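You operate a simulated robot arm through the tools that you are given. There is no shell and no other tool. Be economical: measure what you need, move in short steps, check, and stop when the job is done.

Carry out the task below with a simulated robot arm. There is one attempt and no reset: what you move stays moved.

Task
Put the purple stopper on top of the tall pale block.

Only the result counts: the job must be done as asked and must still hold three seconds after the hand-in. Knocking over, shifting, dropping, spilling or breaking anything else fails it. A push-on lid holds only when it is set on centred and level and pressed home; a screw cap is set on level and turned clockwise until tight.

Robot
A 7-joint arm with a two-finger parallel gripper, fixed in place. Base frame: the origin is at the foot of the arm, x ahead of it, y to its left, z up. Readings come in mm, degrees, newtons and seconds.
With the tool pointing down near the work surface it reaches from about 160 to 680 mm from the base axis. Its first joint turns from -66.0 to 66.0 degrees. Payload 2.4 kg.
Tool frame: the origin (TCP) lies between the finger pads and is the grasp point; the fingertips stand 30 mm ahead of it; z points along the fingers, y is the line along which they close. Largest opening 94 mm; finger width 28, thickness 10; the body of the gripper, 50 by 96 mm, starts 55 mm behind the TCP.
Orientation is told as [roll, pitch, yaw] about the base's x, y, z axes, in that order, counted from this pose: with the fingers straight down and closing along the base's y, the tool's x points along the base's -x, its y along +y and its z along -z.

Tools
- The arm moves only by the tool apply_moves. Its argument "commands" is a list of rows, each a list of 7 numbers: the shift along the base's x, y, z in mm, then the turn, a rotation vector about the base's x, y, z in degrees, then the finger opening in mm, from 0 to 94. In form: [[x, y, z, rx, ry, rz, jaw], ...]. A call has 1 to 12 rows; each row is the pose to reach, as a shift and turn from the pose commanded when the call began. Each row takes 0.2 s and may step no farther than 50 mm and 8.6 degrees from the row before; otherwise, or with a gripper value out of range, the whole call is refused. A pose out of reach is approached as far as the arm can. The call stops where the force on the tool passes 40 N (or 10 N more than at its start, if that is more) or the arm is blocked; 0.2 s more then pass. The fingers move at their own pace (about 153 mm/s each) and stop on an object; they squeeze with about 22 N. The grip force told is the motor's: it shows also when the fingers shut on nothing. Time passes only in rows, and 0.2 s behind the last, so rows that repeat a pose let the fingers close. The reply holds the time, the measured pose of the TCP, the force on the tool along the base axes, the opening and the grip force, in the units named above and with some noise, and new pictures: "views" is both (left out), scene, wrist or none.
- Cameras (640 x 400 px; columns grow to the right, rows downward): "scene" is fixed at [47.7, 481.6, 1425]; the picture's right is [-0.69, -0.73, 0.00], its down [-0.52, 0.49, -0.70] and it looks along [0.51, -0.48, -0.72] (base axes); focal length 370 px, centre (320, 200). "wrist" rides on the gripper at [76, 14, -103] in the tool frame; the picture's right is [-0.18, 0.98, 0.00], its down [-0.75, -0.14, -0.64] and it looks along [-0.63, -0.12, 0.77] (tool axes); focal length 243 px, centre (320, 200). There is no depth. A picture from a camera that has moved, and an enlarged one, comes with that camera's place and axes in the base frame and with its lens. The place of the scene camera against the robot may be out by one fixed shift of up to 12 mm in any direction.
- zoom(camera, box): a new picture of the part [left, top, right, bottom] of that camera's present view, enlarged. No time passes.
- sign_off(): hands the job in; it is judged then, once.

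Work in short steps. Places have to be worked out from the pictures, the camera data and where the tool is seen: move nearer, look again, correct. Check each grasp and each placing, and mend what went wrong. You have 90 turns and 170 pictures in all, those below and enlarged ones among them. Open the gripper and draw the arm clear of the work before you hand the job in, unless the task says otherwise; then end with one line.

The tools are called after "Call:" by a JSON object that holds its "op" and its "data". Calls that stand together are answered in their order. apply_moves: Moves the arm, as the interface text tells. Its arguments: {"type":"object","properties":{"commands":{"type":"array"},"views":{"type":"string","enum":["both","scene","wrist","none"]}},"required":["commands"]} The other tools are called the same way: zoom (camera, box) takes an enlarged picture of a part of a camera's view; sign_off () hands the job in.

At the start:

```text
time: 0.0
eef_pos: [396.3, 112.7, 985.9]
orientation: [0.1, 0.0, 0.0]
force: [-0.2, -0.5, 0.3]
width: 93.7
gripper_force: 0.2
```

scene: 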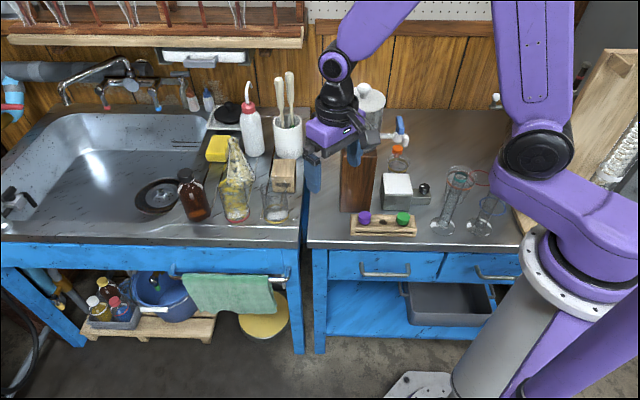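
wrist: 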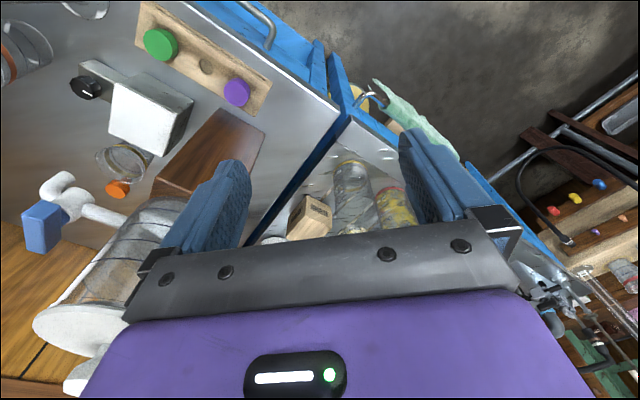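

I'll enlarge the area with the stoppers and blocks to identify them.

Call:
{"op": "zoom", "data": {"camera": "scene", "box": [300, 80, 500, 250]}}

Call:
{"op": "zoom", "data": {"camera": "wrist", "box": [0, 0, 320, 200]}}

Call:
{"op": "zoom", "data": {"camera": "scene", "box": [170, 60, 320, 250]}}

```text
2.35 times, centred on (400, 165) of scene
camera zoom: at [47.7, 481.6, 1425.0], right [-0.69, -0.73, 0.0], down [-0.52, 0.49, -0.7], along [0.51, -0.48, -0.72], focal length 870 px, centre (132, 282)
```

zoom: 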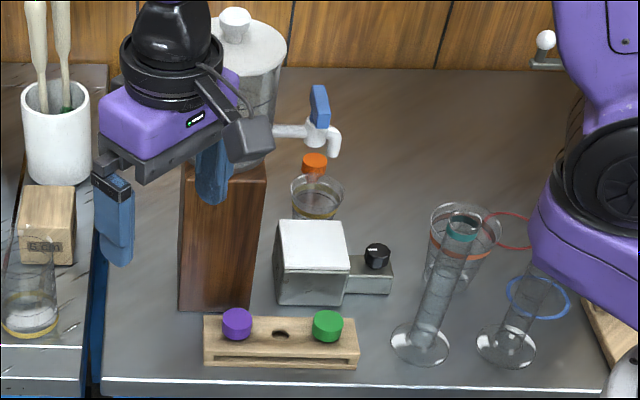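

```text
2.00 times, centred on (160, 100) of wrist
camera zoom: at [320.1, 126.3, 1089.4], right [0.18, 0.98, 0.0], down [0.75, -0.14, 0.64], along [0.63, -0.12, -0.77], focal length 485 px, centre (640, 400)
```

zoom: 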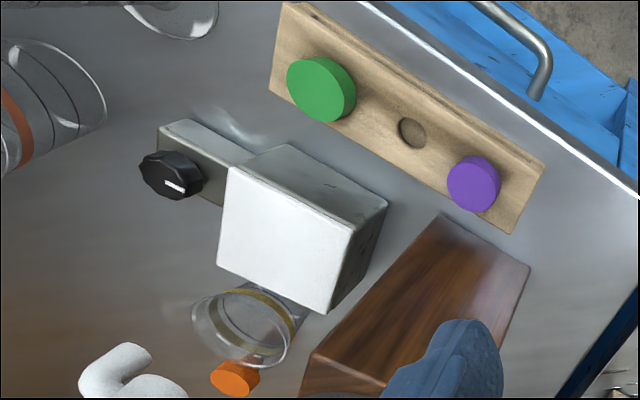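

```text
2.11 times, centred on (245, 155) of scene
camera zoom: at [47.7, 481.6, 1425.0], right [-0.69, -0.73, 0.0], down [-0.52, 0.49, -0.7], along [0.51, -0.48, -0.72], focal length 779 px, centre (478, 295)
```

zoom: 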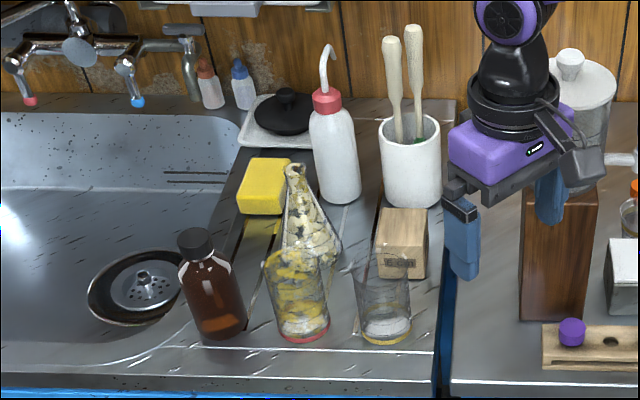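

Call:
{"op": "zoom", "data": {"camera": "scene", "box": [250, 140, 320, 230]}}

Call:
{"op": "zoom", "data": {"camera": "wrist", "box": [240, 140, 440, 260]}}

Call:
{"op": "zoom", "data": {"camera": "scene", "box": [330, 140, 450, 240]}}

```text
4.44 times, centred on (285, 185) of scene
camera zoom: at [47.7, 481.6, 1425.0], right [-0.69, -0.73, 0.0], down [-0.52, 0.49, -0.7], along [0.51, -0.48, -0.72], focal length 1644 px, centre (476, 267)
```

zoom: 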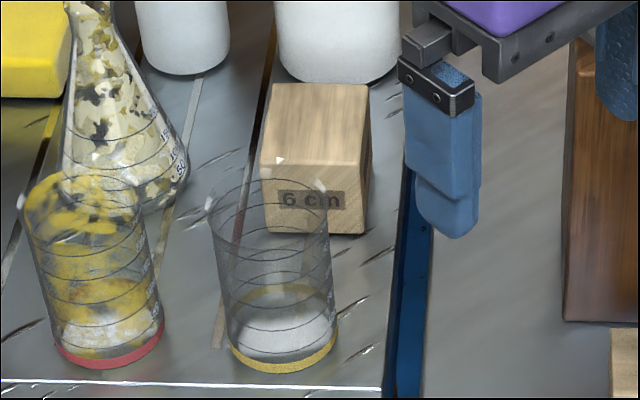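

```text
3.20 times, centred on (340, 200) of wrist
camera zoom: at [320.1, 126.3, 1089.4], right [0.18, 0.98, 0.0], down [0.75, -0.14, 0.64], along [0.63, -0.12, -0.77], focal length 776 px, centre (256, 200)
```

zoom: 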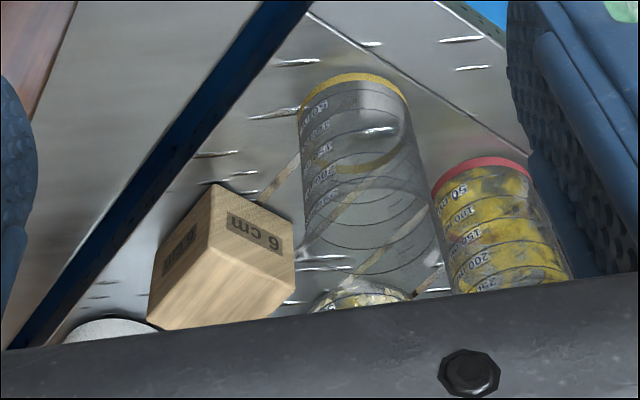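

```text
4.00 times, centred on (390, 190) of scene
camera zoom: at [47.7, 481.6, 1425.0], right [-0.69, -0.73, 0.0], down [-0.52, 0.49, -0.7], along [0.51, -0.48, -0.72], focal length 1480 px, centre (40, 240)
```

zoom: 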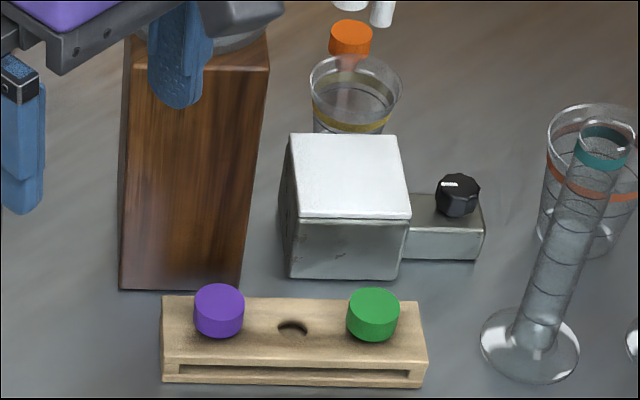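

The only pale block so far is the 6 cm cube, but the arm hides part of the scene. I'll move back and to the right to see everything.

Call:
{"op": "apply_moves", "data": {"commands": [[-25, -35, 20, 0, 0, 0, 94], [-50, -70, 40, 0, 0, 0, 94], [-75, -105, 50, 0, 0, 0, 94], [-100, -140, 50, 0, 0, 0, 94], [-110, -180, 50, 0, 0, 0, 94], [-120, -220, 50, 0, 0, 0, 94], [-120, -220, 50, 0, 0, 0, 94]]}}

```text
time: 1.6
eef_pos: [277.4, -111.0, 1036.0]
orientation: [0.0, 0.0, 0.0]
force: [0.4, -0.7, 0.1]
width: 94.1
gripper_force: 0.2
camera wrist: at [200.6, -96.5, 1139.7], right [0.18, 0.98, 0.0], down [0.75, -0.14, 0.64], along [0.63, -0.12, -0.77], focal length 243 px, centre (320, 200)
```

scene: 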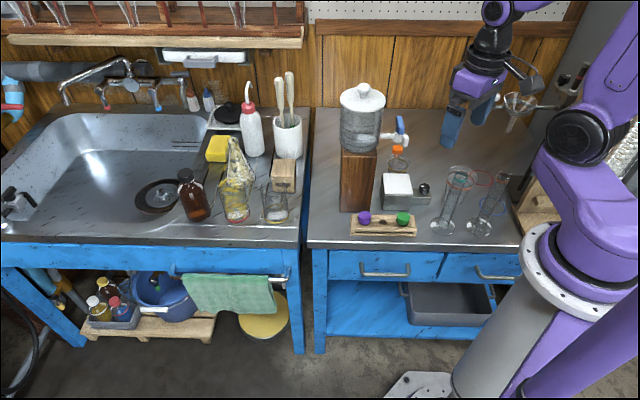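
wrist: 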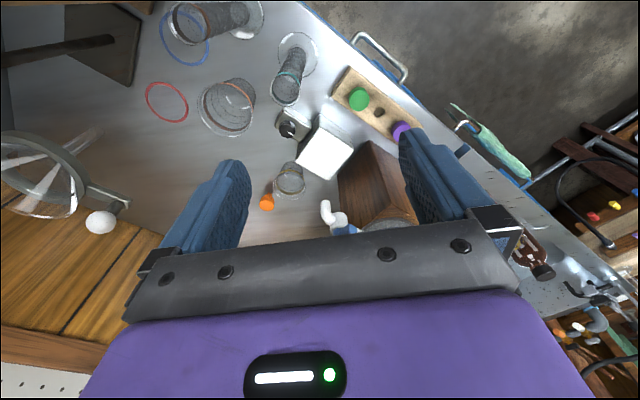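

Call:
{"op": "zoom", "data": {"camera": "scene", "box": [440, 60, 600, 240]}}

Call:
{"op": "zoom", "data": {"camera": "scene", "box": [240, 70, 440, 245]}}

Call:
{"op": "zoom", "data": {"camera": "wrist", "box": [200, 40, 440, 240]}}

```text
2.22 times, centred on (520, 150) of scene
camera zoom: at [47.7, 481.6, 1425.0], right [-0.69, -0.73, 0.0], down [-0.52, 0.49, -0.7], along [0.51, -0.48, -0.72], focal length 822 px, centre (-124, 311)
```

zoom: 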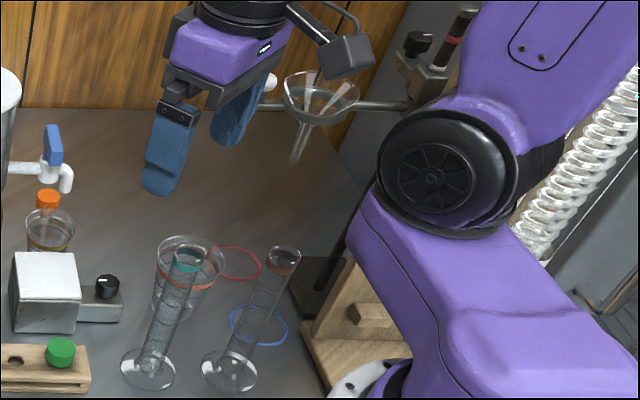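

```text
2.29 times, centred on (340, 158) of scene
camera zoom: at [47.7, 481.6, 1425.0], right [-0.69, -0.73, 0.0], down [-0.52, 0.49, -0.7], along [0.51, -0.48, -0.72], focal length 845 px, centre (274, 297)
```

zoom: 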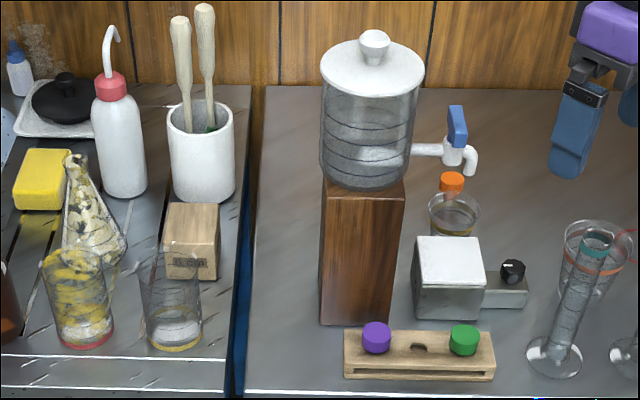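

```text
2.00 times, centred on (320, 140) of wrist
camera zoom: at [200.6, -96.5, 1139.7], right [0.18, 0.98, 0.0], down [0.75, -0.14, 0.64], along [0.63, -0.12, -0.77], focal length 485 px, centre (320, 320)
```

zoom: 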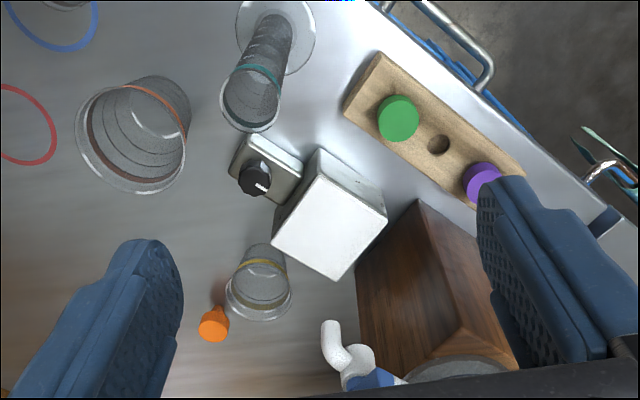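

There may be another pale wooden object at the far right near the arm base. I'll yaw the tool to look that way before deciding.

Call:
{"op": "apply_moves", "data": {"commands": [[0, 0, 0, 0, 0, -8, 94], [0, 10, 0, 0, 0, -16, 94], [0, 20, 0, 0, 0, -24, 94], [0, 30, 0, 0, 0, -32, 94], [0, 40, 0, 0, 0, -40, 94], [0, 50, 0, 0, 0, -48, 94], [0, 60, 0, 0, 0, -56, 94], [0, 70, 0, 0, 0, -64, 94], [0, 80, 0, 0, 0, -72, 94], [0, 90, 0, 0, 0, -80, 94], [0, 100, 0, 0, 0, -85, 94]]}}

```text
time: 4.0
eef_pos: [276.3, -8.2, 1036.7]
orientation: [0.1, 0.0, -85.1]
force: [0.0, -1.3, -0.1]
width: 93.8
gripper_force: 0.0
camera wrist: at [284.2, 68.9, 1140.0], right [0.99, -0.1, 0.0], down [-0.08, -0.76, 0.64], along [-0.06, -0.64, -0.77], focal length 243 px, centre (320, 200)
```

scene: 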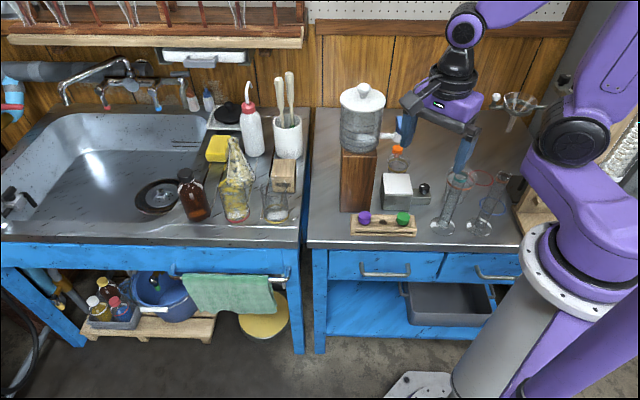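
wrist: 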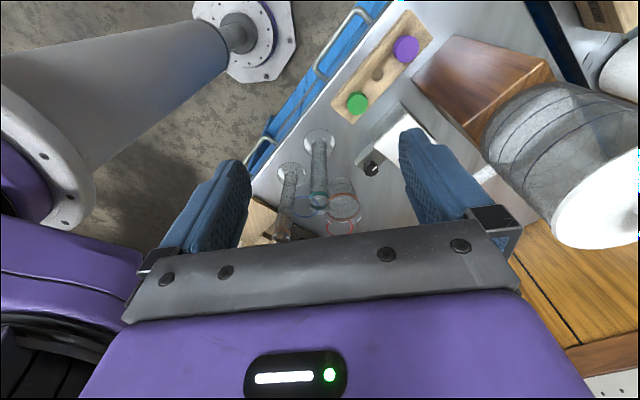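

Call:
{"op": "zoom", "data": {"camera": "wrist", "box": [220, 120, 440, 250]}}

Call:
{"op": "zoom", "data": {"camera": "scene", "box": [480, 80, 640, 240]}}

```text
2.91 times, centred on (330, 185) of wrist
camera zoom: at [284.2, 68.9, 1140.0], right [0.99, -0.1, 0.0], down [-0.08, -0.76, 0.64], along [-0.06, -0.64, -0.77], focal length 706 px, centre (291, 244)
```

zoom: 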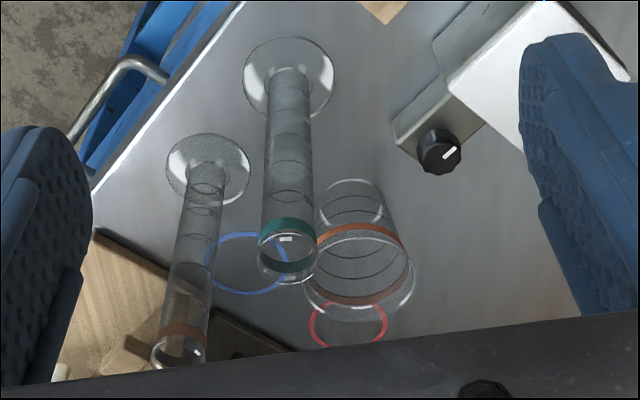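

```text
2.50 times, centred on (560, 160) of scene
camera zoom: at [47.7, 481.6, 1425.0], right [-0.69, -0.73, 0.0], down [-0.52, 0.49, -0.7], along [0.51, -0.48, -0.72], focal length 925 px, centre (-280, 300)
```

zoom: 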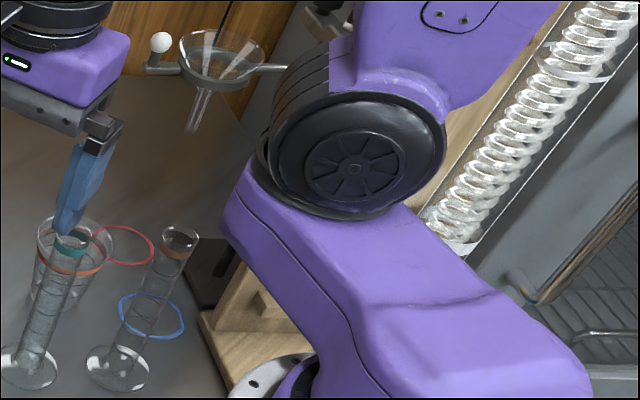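

The right-hand wooden thing is just a condenser stand, so the 6 cm pale wood block (around (660,40), top ~780) is the target; the low pale piece is the rack. Next I go above the purple stopper at about (403,0), yaw −45 so the fingers close along the rack and the camera faces away from the jar.

Call:
{"op": "apply_moves", "data": {"commands": [[20, 5, 0, 0, 0, 8, 94], [40, 5, -10, 0, 0, 16, 94], [60, 10, -20, 0, 0, 24, 94], [80, 10, -30, 0, 0, 32, 94], [100, 10, -50, 0, 0, 40, 94], [115, 10, -80, 0, 0, 40, 94], [120, 10, -110, 0, 0, 40, 94], [120, 10, -110, 0, 0, 40, 94]]}}

```text
time: 5.8
eef_pos: [396.8, 4.0, 926.6]
orientation: [0.0, 0.0, -45.0]
force: [0.3, 0.3, -0.1]
width: 93.7
gripper_force: 0.1
camera wrist: at [352.9, 67.6, 1029.6], right [0.82, 0.57, 0.0], down [0.43, -0.63, 0.64], along [0.36, -0.53, -0.77], focal length 243 px, centre (320, 200)
```

scene: 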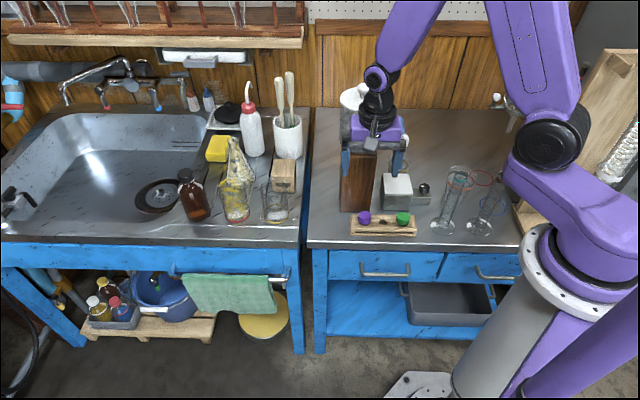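
wrist: 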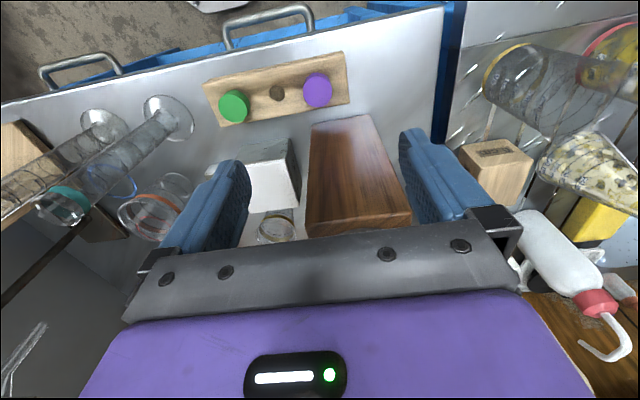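

Wrist view puts the purple stopper at about (392, 5), 51 mm clear of the dark block. I descend to z≈835 with a 60 mm opening and re-measure.

Call:
{"op": "apply_moves", "data": {"commands": [[-5, 1, -30, 0, 0, 0, 70], [-5, 1, -60, 0, 0, 0, 60], [-5, 1, -90, 0, 0, 0, 60], [-5, 1, -90, 0, 0, 0, 60]]}}

Call:
{"op": "zoom", "data": {"camera": "wrist", "box": [220, 60, 420, 200]}}

Call:
{"op": "zoom", "data": {"camera": "scene", "box": [320, 150, 440, 240]}}

```text
time: 6.8
eef_pos: [392.9, 2.2, 836.0]
orientation: [0.0, 0.0, -45.1]
force: [0.3, 1.1, -1.0]
width: 59.9
gripper_force: 0.1
camera wrist: at [348.3, 65.4, 940.1], right [0.83, 0.56, 0.0], down [0.43, -0.63, 0.64], along [0.36, -0.53, -0.77], focal length 243 px, centre (320, 200)
```

scene: 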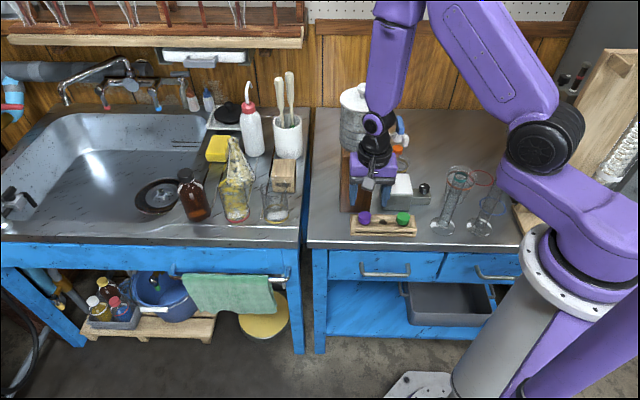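
wrist: 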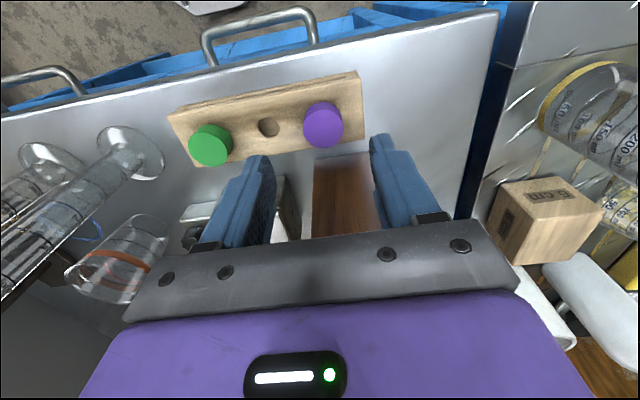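

```text
2.86 times, centred on (320, 130) of wrist
camera zoom: at [348.3, 65.4, 940.1], right [0.83, 0.56, 0.0], down [0.43, -0.63, 0.64], along [0.36, -0.53, -0.77], focal length 693 px, centre (320, 400)
```

zoom: 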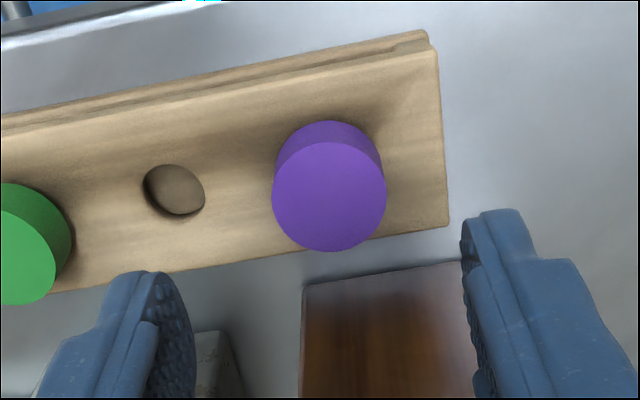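

```text
4.44 times, centred on (380, 195) of scene
camera zoom: at [47.7, 481.6, 1425.0], right [-0.69, -0.73, 0.0], down [-0.52, 0.49, -0.7], along [0.51, -0.48, -0.72], focal length 1644 px, centre (53, 222)
```

zoom: 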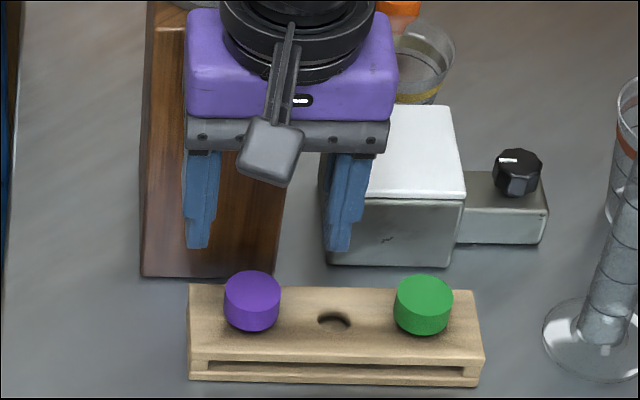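

Triangulating the two wrist views puts the stopper top at about (390, 8.5, 777), cap about 28 mm across. I shift and descend partly, then check.

Call:
{"op": "apply_moves", "data": {"commands": [[-2, 6, 0, 0, 0, 0, 56], [-2, 6, -15, 0, 0, 0, 56], [-2, 6, -25, 0, 0, 0, 56], [-2, 6, -25, 0, 0, 0, 56]], "views": "none"}}

Call:
{"op": "zoom", "data": {"camera": "wrist", "box": [220, 60, 420, 200]}}

Call:
{"op": "zoom", "data": {"camera": "scene", "box": [330, 160, 430, 240]}}

```text
time: 7.8
eef_pos: [389.6, 7.9, 809.9]
orientation: [0.0, 0.1, -45.0]
force: [0.2, 0.6, 0.8]
width: 55.5
gripper_force: 0.1
```

```text
2.86 times, centred on (320, 130) of wrist
camera zoom: at [346.4, 72.3, 914.2], right [0.83, 0.56, 0.0], down [0.43, -0.63, 0.64], along [0.36, -0.53, -0.77], focal length 693 px, centre (320, 400)
```

zoom: 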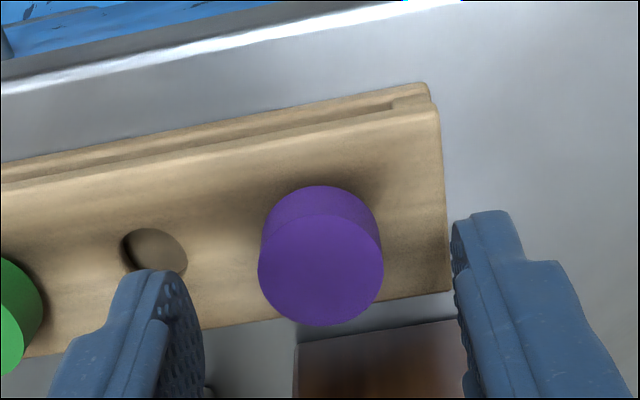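

```text
5.00 times, centred on (380, 200) of scene
camera zoom: at [47.7, 481.6, 1425.0], right [-0.69, -0.73, 0.0], down [-0.52, 0.49, -0.7], along [0.51, -0.48, -0.72], focal length 1849 px, centre (20, 200)
```

zoom: 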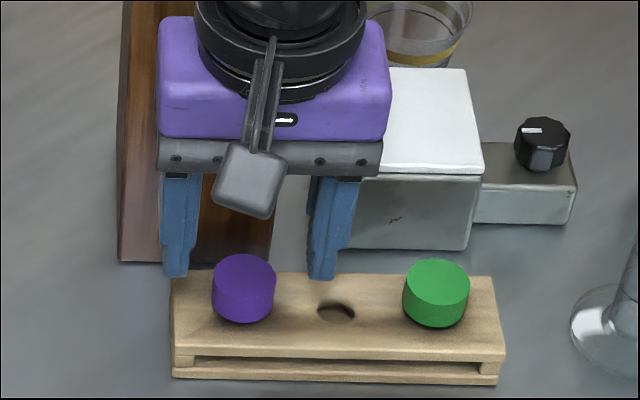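

The stopper is centred under the fingers, top about 34 mm below TCP. I'll go down 15 mm so tips stay just above the rack, then close.

Call:
{"op": "apply_moves", "data": {"commands": [[0, 0, -6, 0, 0, 0, 56], [0, 0, -11, 0, 0, 0, 56], [0, 0, -15, 0, 0, 0, 56], [0, 0, -15, 0, 0, 0, 56]], "views": "none"}}

Call:
{"op": "zoom", "data": {"camera": "wrist", "box": [220, 60, 420, 200]}}

Call:
{"op": "zoom", "data": {"camera": "scene", "box": [330, 160, 430, 240]}}

```text
time: 8.8
eef_pos: [387.9, 9.1, 794.8]
orientation: [-0.1, 0.0, -45.0]
force: [0.0, -0.4, -0.3]
width: 56.0
gripper_force: 0.1
```

```text
2.86 times, centred on (320, 130) of wrist
camera zoom: at [345.9, 73.1, 898.9], right [0.83, 0.56, 0.0], down [0.43, -0.63, 0.64], along [0.36, -0.53, -0.77], focal length 693 px, centre (320, 400)
```

zoom: 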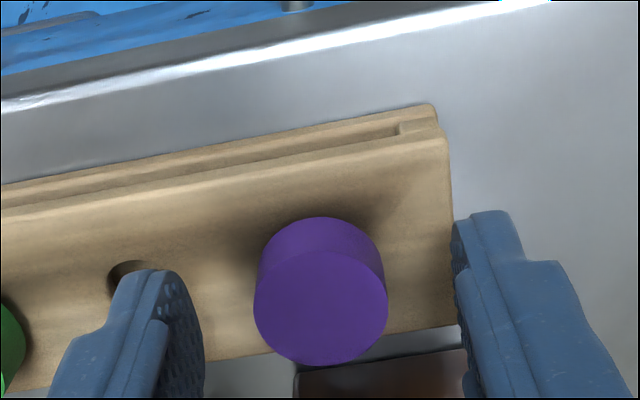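

```text
5.00 times, centred on (380, 200) of scene
camera zoom: at [47.7, 481.6, 1425.0], right [-0.69, -0.73, 0.0], down [-0.52, 0.49, -0.7], along [0.51, -0.48, -0.72], focal length 1849 px, centre (20, 200)
```

zoom: 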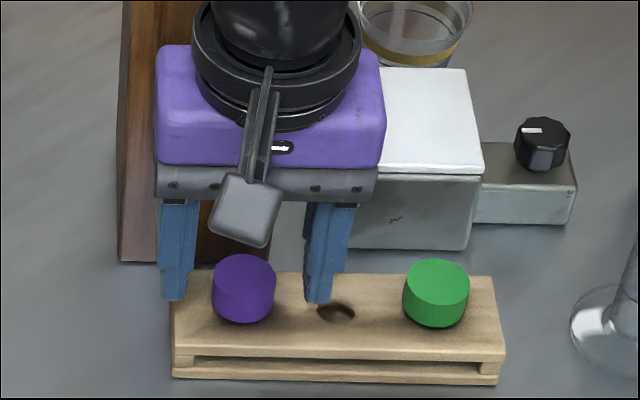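

Tips are level with the cap's lower edge, still free of the rack. Closing now.

Call:
{"op": "apply_moves", "data": {"commands": [[0, 0, 0, 0, 0, 0, 40], [0, 0, 0, 0, 0, 0, 20], [0, 0, 0, 0, 0, 0, 20], [0, 0, 0, 0, 0, 0, 20]], "views": "wrist"}}

```text
time: 9.8
eef_pos: [389.5, 8.7, 796.1]
orientation: [0.1, 0.1, -45.0]
force: [-1.1, -0.7, 0.2]
width: 27.3
gripper_force: 21.9
camera wrist: at [345.9, 73.1, 899.0], right [0.83, 0.56, 0.0], down [0.43, -0.63, 0.64], along [0.36, -0.53, -0.77], focal length 243 px, centre (320, 200)
```

wrist: 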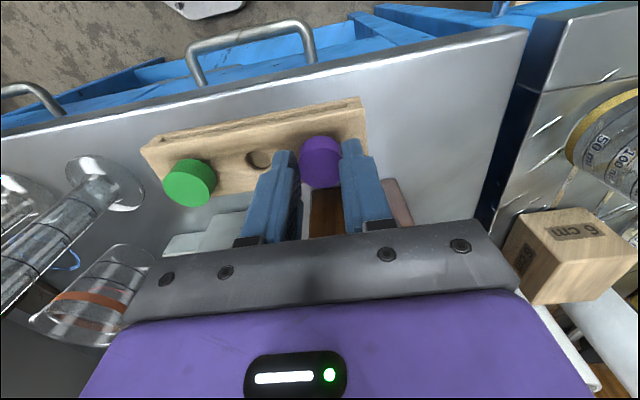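

Gripped at 27.3 mm. I lift slowly straight up and check that only the stopper comes out.

Call:
{"op": "apply_moves", "data": {"commands": [[0, 0, 6, 0, 0, 0, 20], [0, 0, 14, 0, 0, 0, 20], [0, 0, 24, 0, 0, 0, 20], [0, 0, 40, 0, 0, 0, 20], [0, 0, 60, 0, 0, 0, 20], [0, 0, 90, 0, 0, 0, 20], [0, 0, 90, 0, 0, 0, 20]]}}

Call:
{"op": "zoom", "data": {"camera": "scene", "box": [330, 140, 430, 240]}}

```text
time: 11.4
eef_pos: [388.7, 9.7, 885.1]
orientation: [0.0, -0.1, -44.9]
force: [-0.4, -0.7, -0.7]
width: 27.5
gripper_force: 22.1
camera wrist: at [344.8, 73.2, 989.1], right [0.83, 0.56, 0.0], down [0.43, -0.63, 0.64], along [0.36, -0.53, -0.77], focal length 243 px, centre (320, 200)
```

scene: 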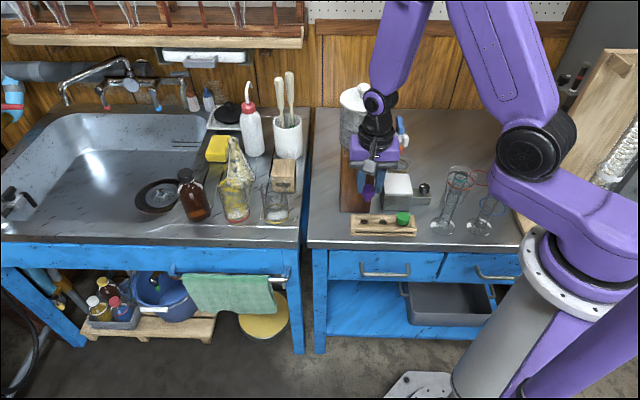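
wrist: 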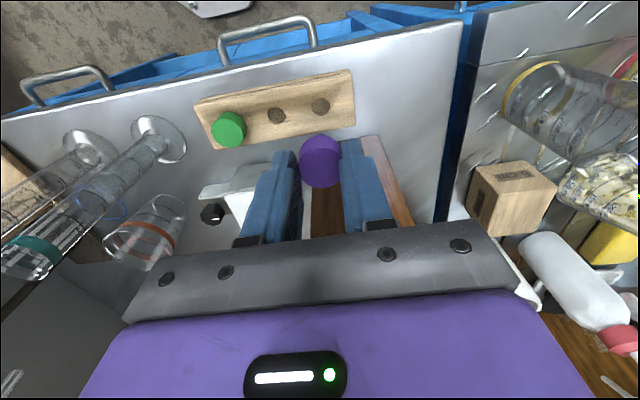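

```text
4.00 times, centred on (380, 190) of scene
camera zoom: at [47.7, 481.6, 1425.0], right [-0.69, -0.73, 0.0], down [-0.52, 0.49, -0.7], along [0.51, -0.48, -0.72], focal length 1480 px, centre (80, 240)
```

zoom: 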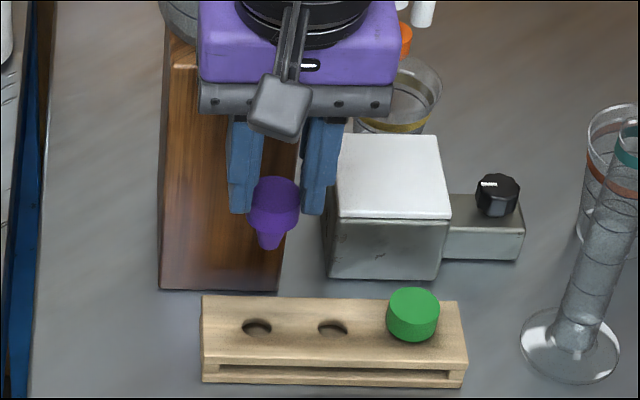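

The stopper is held upright (tip roughly 57 mm below TCP) and the rack is undisturbed. I'll carry it around the tall jar on its left side at high z, toward the pale block, with checks.

Call:
{"op": "apply_moves", "data": {"commands": [[0, 25, 30, 0, 0, 0, 20], [0, 55, 60, 0, 0, 0, 20], [10, 85, 85, 0, 0, 0, 20], [30, 110, 100, 0, 0, 0, 20], [60, 115, 100, 0, 0, 0, 20], [95, 115, 100, 0, 0, 0, 20], [130, 115, 100, 0, 0, 0, 20], [130, 115, 100, 0, 0, 0, 20]]}}

```text
time: 13.2
eef_pos: [519.3, 125.5, 984.5]
orientation: [-0.1, 0.0, -45.0]
force: [0.6, -0.2, 0.1]
width: 27.3
gripper_force: 21.7
camera wrist: at [475.9, 189.7, 1088.2], right [0.83, 0.56, 0.0], down [0.43, -0.63, 0.64], along [0.36, -0.53, -0.77], focal length 243 px, centre (320, 200)
```

scene: 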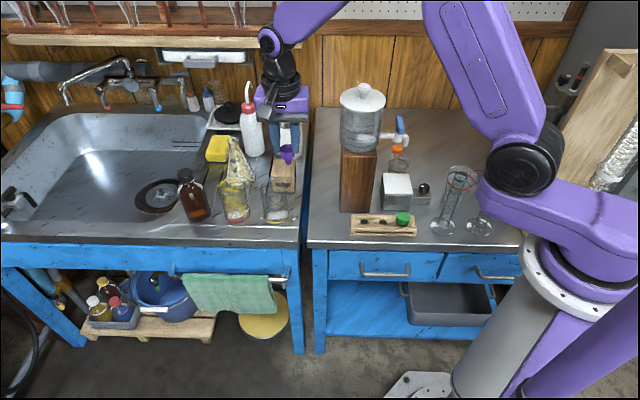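
wrist: 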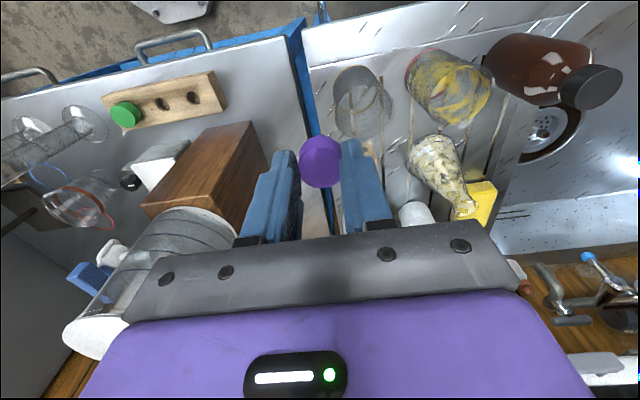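

The elbow is well above the jar. I continue toward the block, then look for its position relative to the stopper.

Call:
{"op": "apply_moves", "data": {"commands": [[30, -15, 0, 0, 0, 0, 20], [60, -30, -10, 0, 0, 0, 20], [90, -50, -20, 0, 0, 0, 20], [110, -65, -30, 0, 0, 0, 20], [110, -65, -30, 0, 0, 0, 20]]}}

Call:
{"op": "zoom", "data": {"camera": "scene", "box": [220, 50, 420, 230]}}

Call:
{"op": "zoom", "data": {"camera": "wrist", "box": [220, 40, 440, 240]}}

```text
time: 14.4
eef_pos: [628.9, 60.8, 954.7]
orientation: [0.0, -0.1, -45.1]
force: [0.0, -0.6, -0.9]
width: 27.3
gripper_force: 22.7
camera wrist: at [584.8, 124.0, 1058.7], right [0.82, 0.57, 0.0], down [0.43, -0.63, 0.64], along [0.36, -0.53, -0.77], focal length 243 px, centre (320, 200)
```

scene: 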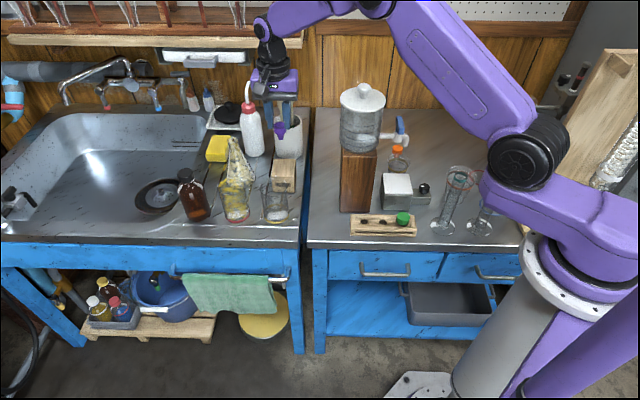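
wrist: 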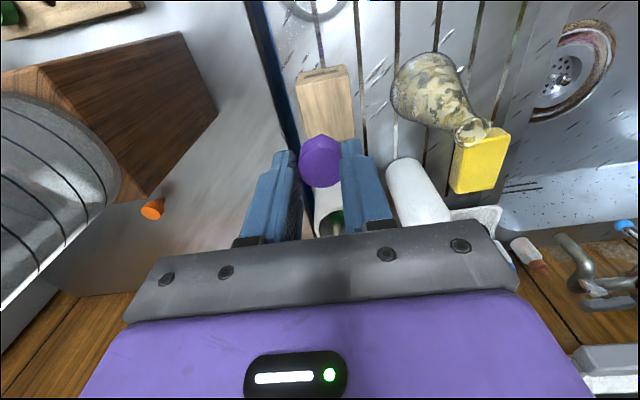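

```text
2.22 times, centred on (320, 140) of scene
camera zoom: at [47.7, 481.6, 1425.0], right [-0.69, -0.73, 0.0], down [-0.52, 0.49, -0.7], along [0.51, -0.48, -0.72], focal length 822 px, centre (320, 333)
```

zoom: 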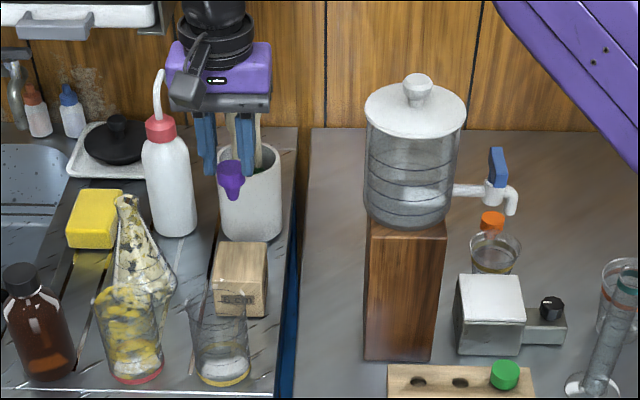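

```text
2.00 times, centred on (330, 140) of wrist
camera zoom: at [584.8, 124.0, 1058.7], right [0.82, 0.57, 0.0], down [0.43, -0.63, 0.64], along [0.36, -0.53, -0.77], focal length 485 px, centre (300, 320)
```

zoom: 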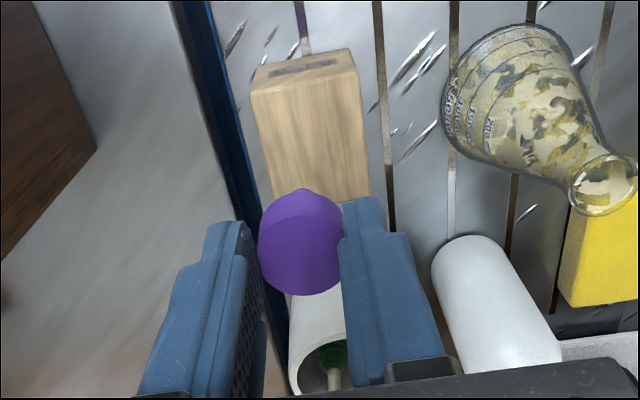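

The block top centre works out to about (651, 42), z≈778, and the utensils are over 100 mm from the gripper there. I move over it and come down to TCP z≈865 to look.

Call:
{"op": "apply_moves", "data": {"commands": [[11, -9, 0, 0, 0, 0, 20], [22, -18, 0, 0, 0, 0, 20], [22, -18, -30, 0, 0, 0, 20], [22, -18, -60, 0, 0, 0, 20], [22, -18, -88, 0, 0, 0, 20], [22, -18, -88, 0, 0, 0, 20]]}}

Call:
{"op": "zoom", "data": {"camera": "scene", "box": [240, 110, 340, 200]}}

Call:
{"op": "zoom", "data": {"camera": "wrist", "box": [220, 40, 440, 240]}}

```text
time: 15.8
eef_pos: [651.4, 43.9, 866.0]
orientation: [0.0, 0.0, -45.1]
force: [0.6, 0.2, -0.1]
width: 27.3
gripper_force: 21.6
camera wrist: at [607.0, 108.2, 970.2], right [0.83, 0.56, 0.0], down [0.43, -0.63, 0.64], along [0.36, -0.53, -0.77], focal length 243 px, centre (320, 200)
```

scene: 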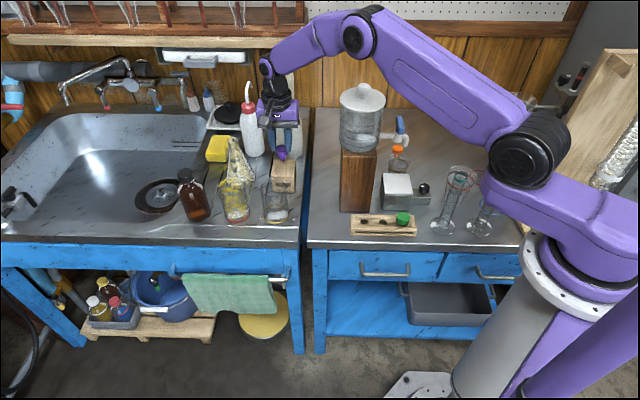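
wrist: 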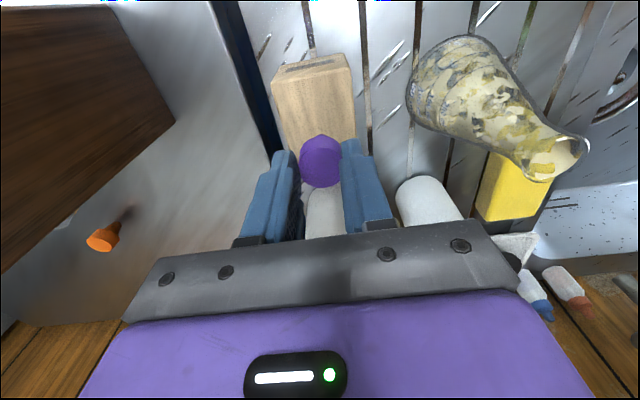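

```text
4.44 times, centred on (290, 155) of scene
camera zoom: at [47.7, 481.6, 1425.0], right [-0.69, -0.73, 0.0], down [-0.52, 0.49, -0.7], along [0.51, -0.48, -0.72], focal length 1644 px, centre (453, 400)
```

zoom: 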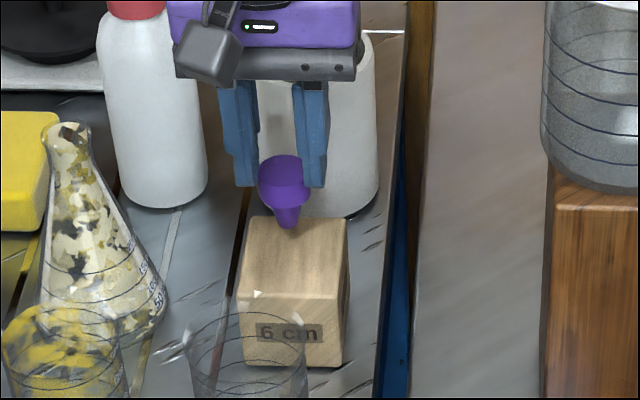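

```text
2.00 times, centred on (330, 140) of wrist
camera zoom: at [607.0, 108.2, 970.2], right [0.83, 0.56, 0.0], down [0.43, -0.63, 0.64], along [0.36, -0.53, -0.77], focal length 485 px, centre (300, 320)
```

zoom: 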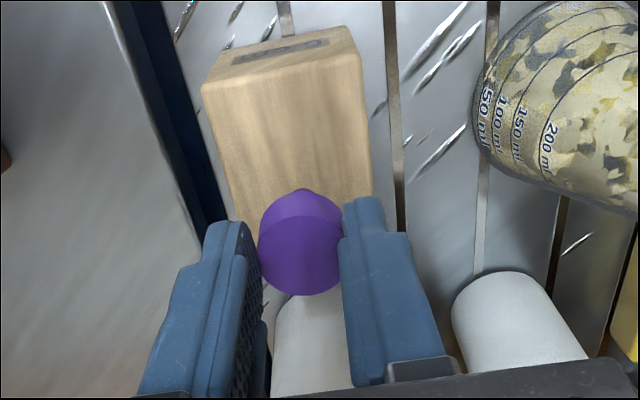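

The tip tracks to the block's top centre within a few mm. I descend 20 mm, then creep.

Call:
{"op": "apply_moves", "data": {"commands": [[0, 0, -8, 0, 0, 0, 20], [0, 0, -15, 0, 0, 0, 20], [0, 0, -20, 0, 0, 0, 20], [0, 0, -20, 0, 0, 0, 20]], "views": "none"}}

Call:
{"op": "zoom", "data": {"camera": "scene", "box": [255, 125, 315, 185]}}

```text
time: 16.8
eef_pos: [650.0, 40.9, 847.8]
orientation: [0.0, -0.1, -45.0]
force: [0.1, 0.5, -0.1]
width: 27.3
gripper_force: 21.8
```

```text
6.67 times, centred on (285, 155) of scene
camera zoom: at [47.7, 481.6, 1425.0], right [-0.69, -0.73, 0.0], down [-0.52, 0.49, -0.7], along [0.51, -0.48, -0.72], focal length 2466 px, centre (553, 500)
```

zoom: 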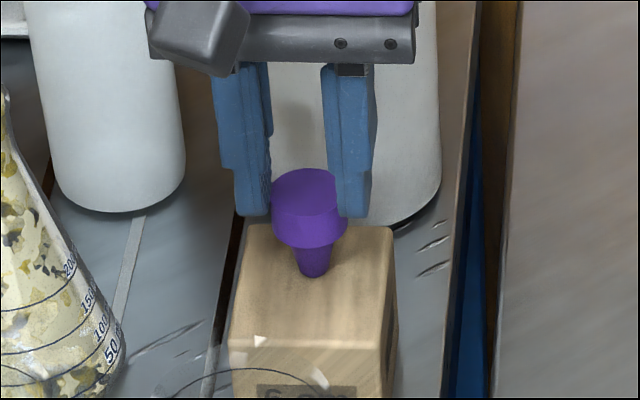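

Tip is just above the block. Creeping down 3 mm steps watching force.

Call:
{"op": "apply_moves", "data": {"commands": [[0, 0, -2, 0, 0, 0, 20], [0, 0, -4, 0, 0, 0, 20], [0, 0, -4, 0, 0, 0, 20]], "views": "none"}}

Call:
{"op": "zoom", "data": {"camera": "scene", "box": [255, 125, 315, 185]}}

```text
time: 17.6
eef_pos: [652.0, 41.6, 846.8]
orientation: [0.2, -0.2, -44.9]
force: [-4.8, 3.3, 28.5]
width: 27.4
gripper_force: 22.1
```

```text
6.67 times, centred on (285, 155) of scene
camera zoom: at [47.0, 481.7, 1425.0], right [-0.68, -0.73, 0.0], down [-0.52, 0.49, -0.7], along [0.51, -0.48, -0.72], focal length 2466 px, centre (553, 500)
```

zoom: 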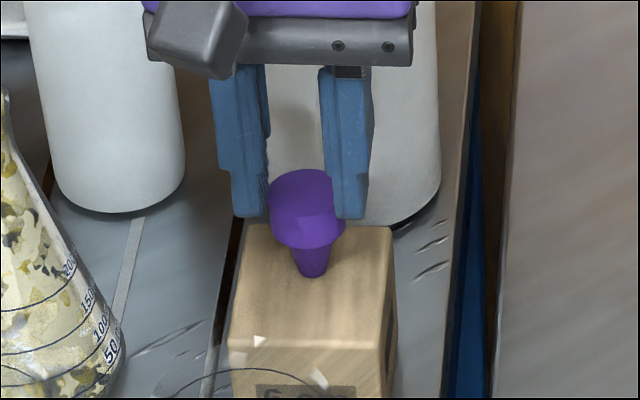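

Contact reached (28 N). I back off 4 mm to relieve force and examine the stopper's tilt.

Call:
{"op": "apply_moves", "data": {"commands": [[0, 0, 2, 0, 0, 0, 20], [0, 0, 4, 0, 0, 0, 20], [0, 0, 4, 0, 0, 0, 20]], "views": "none"}}

Call:
{"op": "zoom", "data": {"camera": "scene", "box": [265, 140, 305, 175]}}

Call:
{"op": "zoom", "data": {"camera": "wrist", "box": [270, 80, 370, 200]}}

```text
time: 18.4
eef_pos: [650.5, 40.5, 848.2]
orientation: [-0.2, 0.1, -45.1]
force: [2.1, 0.9, 2.5]
width: 27.2
gripper_force: 22.2
```

```text
11.43 times, centred on (285, 158) of scene
camera zoom: at [47.7, 481.6, 1425.0], right [-0.69, -0.73, 0.0], down [-0.52, 0.49, -0.7], along [0.51, -0.48, -0.72], focal length 4227 px, centre (720, 686)
```

zoom: 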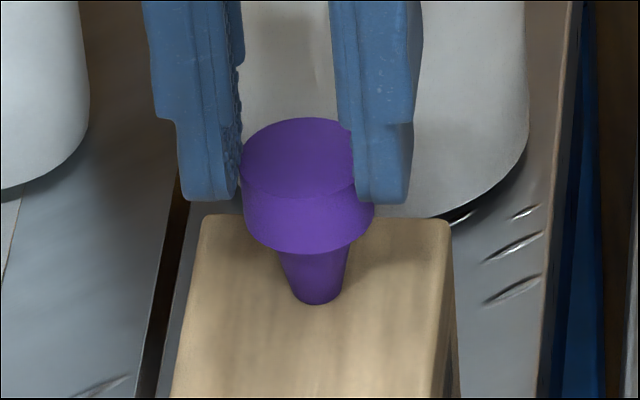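

```text
3.33 times, centred on (320, 140) of wrist
camera zoom: at [606.9, 104.8, 950.6], right [0.83, 0.56, 0.0], down [0.43, -0.63, 0.64], along [0.36, -0.53, -0.77], focal length 809 px, centre (320, 400)
```

zoom: 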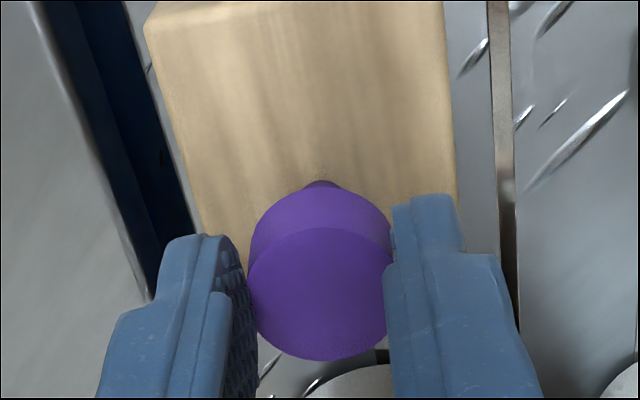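

The stopper is upright and centred, just touching (about 2.5 N). I release it gently with a small opening.

Call:
{"op": "apply_moves", "data": {"commands": [[0, 0, 0, 0, 0, 0, 27], [0, 0, 0, 0, 0, 0, 29], [0, 0, 0, 0, 0, 0, 31], [0, 0, 0, 0, 0, 0, 34], [0, 0, 0, 0, 0, 0, 34], [0, 0, 0, 0, 0, 0, 34]], "views": "none"}}

Call:
{"op": "zoom", "data": {"camera": "scene", "box": [265, 140, 305, 175]}}

Call:
{"op": "zoom", "data": {"camera": "wrist", "box": [270, 80, 370, 200]}}

```text
time: 19.8
eef_pos: [650.9, 41.2, 848.7]
orientation: [-0.1, 0.1, -44.9]
force: [0.5, -0.6, 0.6]
width: 33.8
gripper_force: 0.0
```

```text
11.43 times, centred on (285, 158) of scene
camera zoom: at [47.7, 481.6, 1425.0], right [-0.69, -0.73, 0.0], down [-0.52, 0.49, -0.7], along [0.51, -0.48, -0.72], focal length 4227 px, centre (720, 686)
```

zoom: 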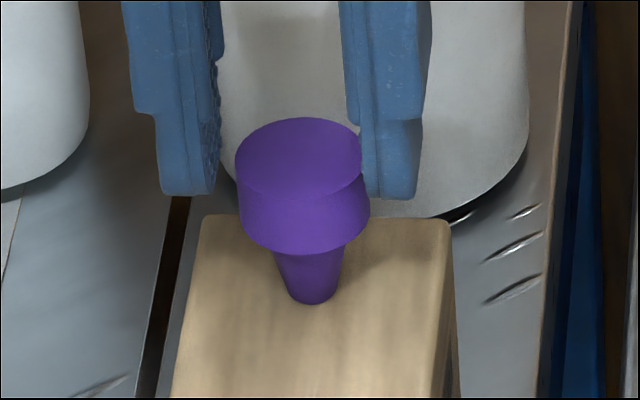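

```text
3.33 times, centred on (320, 140) of wrist
camera zoom: at [607.4, 105.5, 951.7], right [0.83, 0.56, 0.0], down [0.43, -0.63, 0.64], along [0.36, -0.53, -0.77], focal length 809 px, centre (320, 400)
```

zoom: 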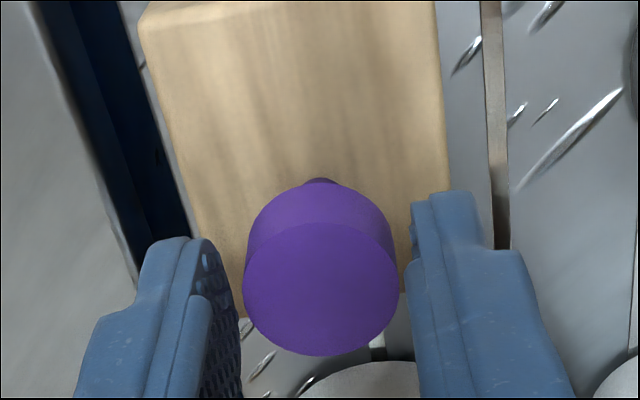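

It stands on its own with gaps on both sides. I open wider and rise straight up.

Call:
{"op": "apply_moves", "data": {"commands": [[0, 0, 0, 0, 0, 0, 45], [0, 0, 0, 0, 0, 0, 56], [0, 0, 0, 0, 0, 0, 60], [0, 0, 10, 0, 0, 0, 60], [0, 0, 30, 0, 0, 0, 60], [0, 0, 60, 0, 0, 0, 60], [0, 0, 95, 0, 0, 0, 60], [0, 0, 130, 0, 0, 0, 60], [0, 0, 130, 0, 0, 0, 60]]}}

Call:
{"op": "zoom", "data": {"camera": "scene", "box": [240, 120, 330, 190]}}

```text
time: 21.8
eef_pos: [649.8, 39.9, 979.8]
orientation: [0.0, 0.1, -45.1]
force: [-0.4, 0.5, -0.3]
width: 60.3
gripper_force: 0.1
camera wrist: at [606.0, 104.5, 1083.1], right [0.83, 0.56, 0.0], down [0.43, -0.63, 0.64], along [0.36, -0.53, -0.77], focal length 243 px, centre (320, 200)
```

scene: 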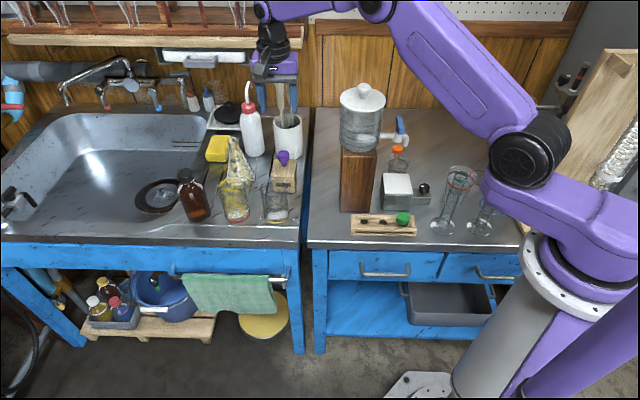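
wrist: 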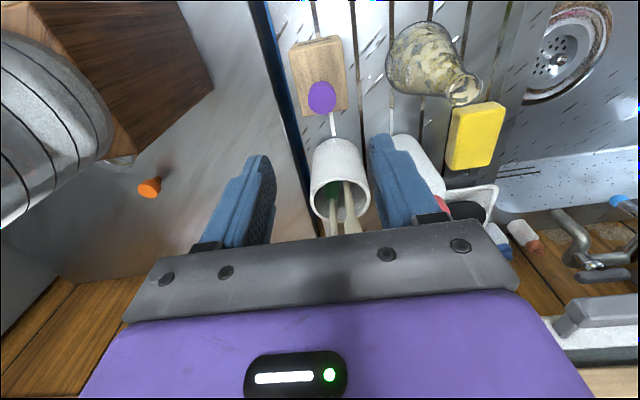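

```text
5.71 times, centred on (285, 155) of scene
camera zoom: at [47.7, 481.6, 1425.0], right [-0.69, -0.73, 0.0], down [-0.52, 0.49, -0.7], along [0.51, -0.48, -0.72], focal length 2114 px, centre (520, 457)
```

zoom: 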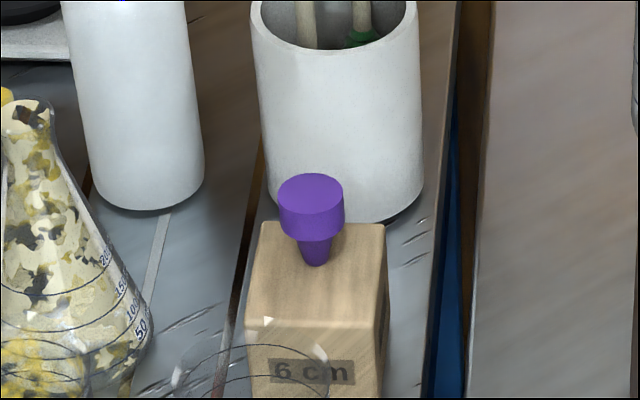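

The stopper stands upright in the middle of the block. I withdraw along the way I came, away from the utensils.

Call:
{"op": "apply_moves", "data": {"commands": [[-20, 18, 10, 0, 0, 0, 60], [-50, 45, 10, 0, 0, 0, 60], [-85, 70, 10, 0, 0, 0, 60], [-120, 80, 10, 0, 0, 0, 60], [-160, 85, 10, 0, 0, 0, 60], [-200, 85, 10, 0, 0, 0, 60], [-200, 85, 10, 0, 0, 0, 60]]}}

Call:
{"op": "zoom", "data": {"camera": "scene", "box": [240, 120, 330, 190]}}

```text
time: 23.4
eef_pos: [451.7, 127.5, 987.8]
orientation: [-0.1, 0.1, -45.0]
force: [0.7, 0.2, 0.9]
width: 59.9
gripper_force: 0.1
camera wrist: at [406.5, 190.4, 1091.5], right [0.83, 0.56, 0.0], down [0.43, -0.63, 0.64], along [0.36, -0.53, -0.77], focal length 243 px, centre (320, 200)
```

scene: 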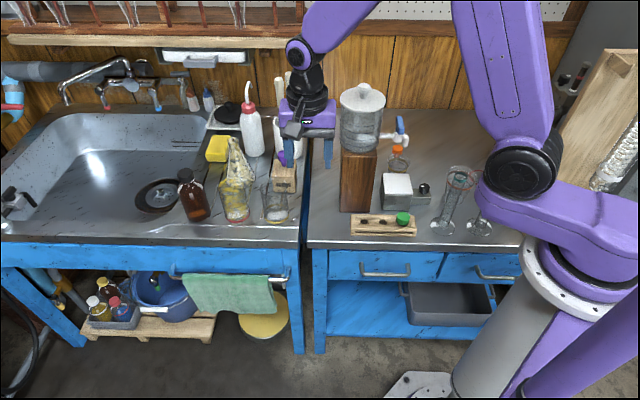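
wrist: 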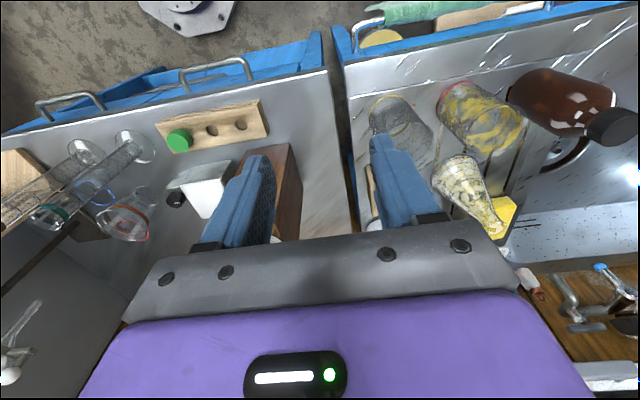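

```text
5.71 times, centred on (285, 155) of scene
camera zoom: at [47.7, 481.6, 1425.0], right [-0.68, -0.73, 0.0], down [-0.52, 0.49, -0.7], along [0.51, -0.48, -0.72], focal length 2114 px, centre (520, 457)
```

zoom: 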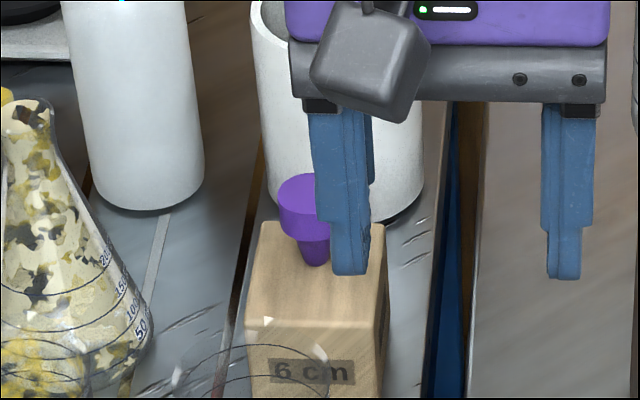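

The stopper is still upright on the block, nothing else has moved, and the arm is clear with the gripper open. Handing in.

Call:
{"op": "sign_off", "data": {}}

```text
The job is handed in.
```

I put the purple stopper on top of the pale wooden block (the one marked "6 cm"), upright and centred, and it was still standing when I handed the job in. That block was my reading of "the tall pale block", as it was the only free-standing pale wooden block on the counter.
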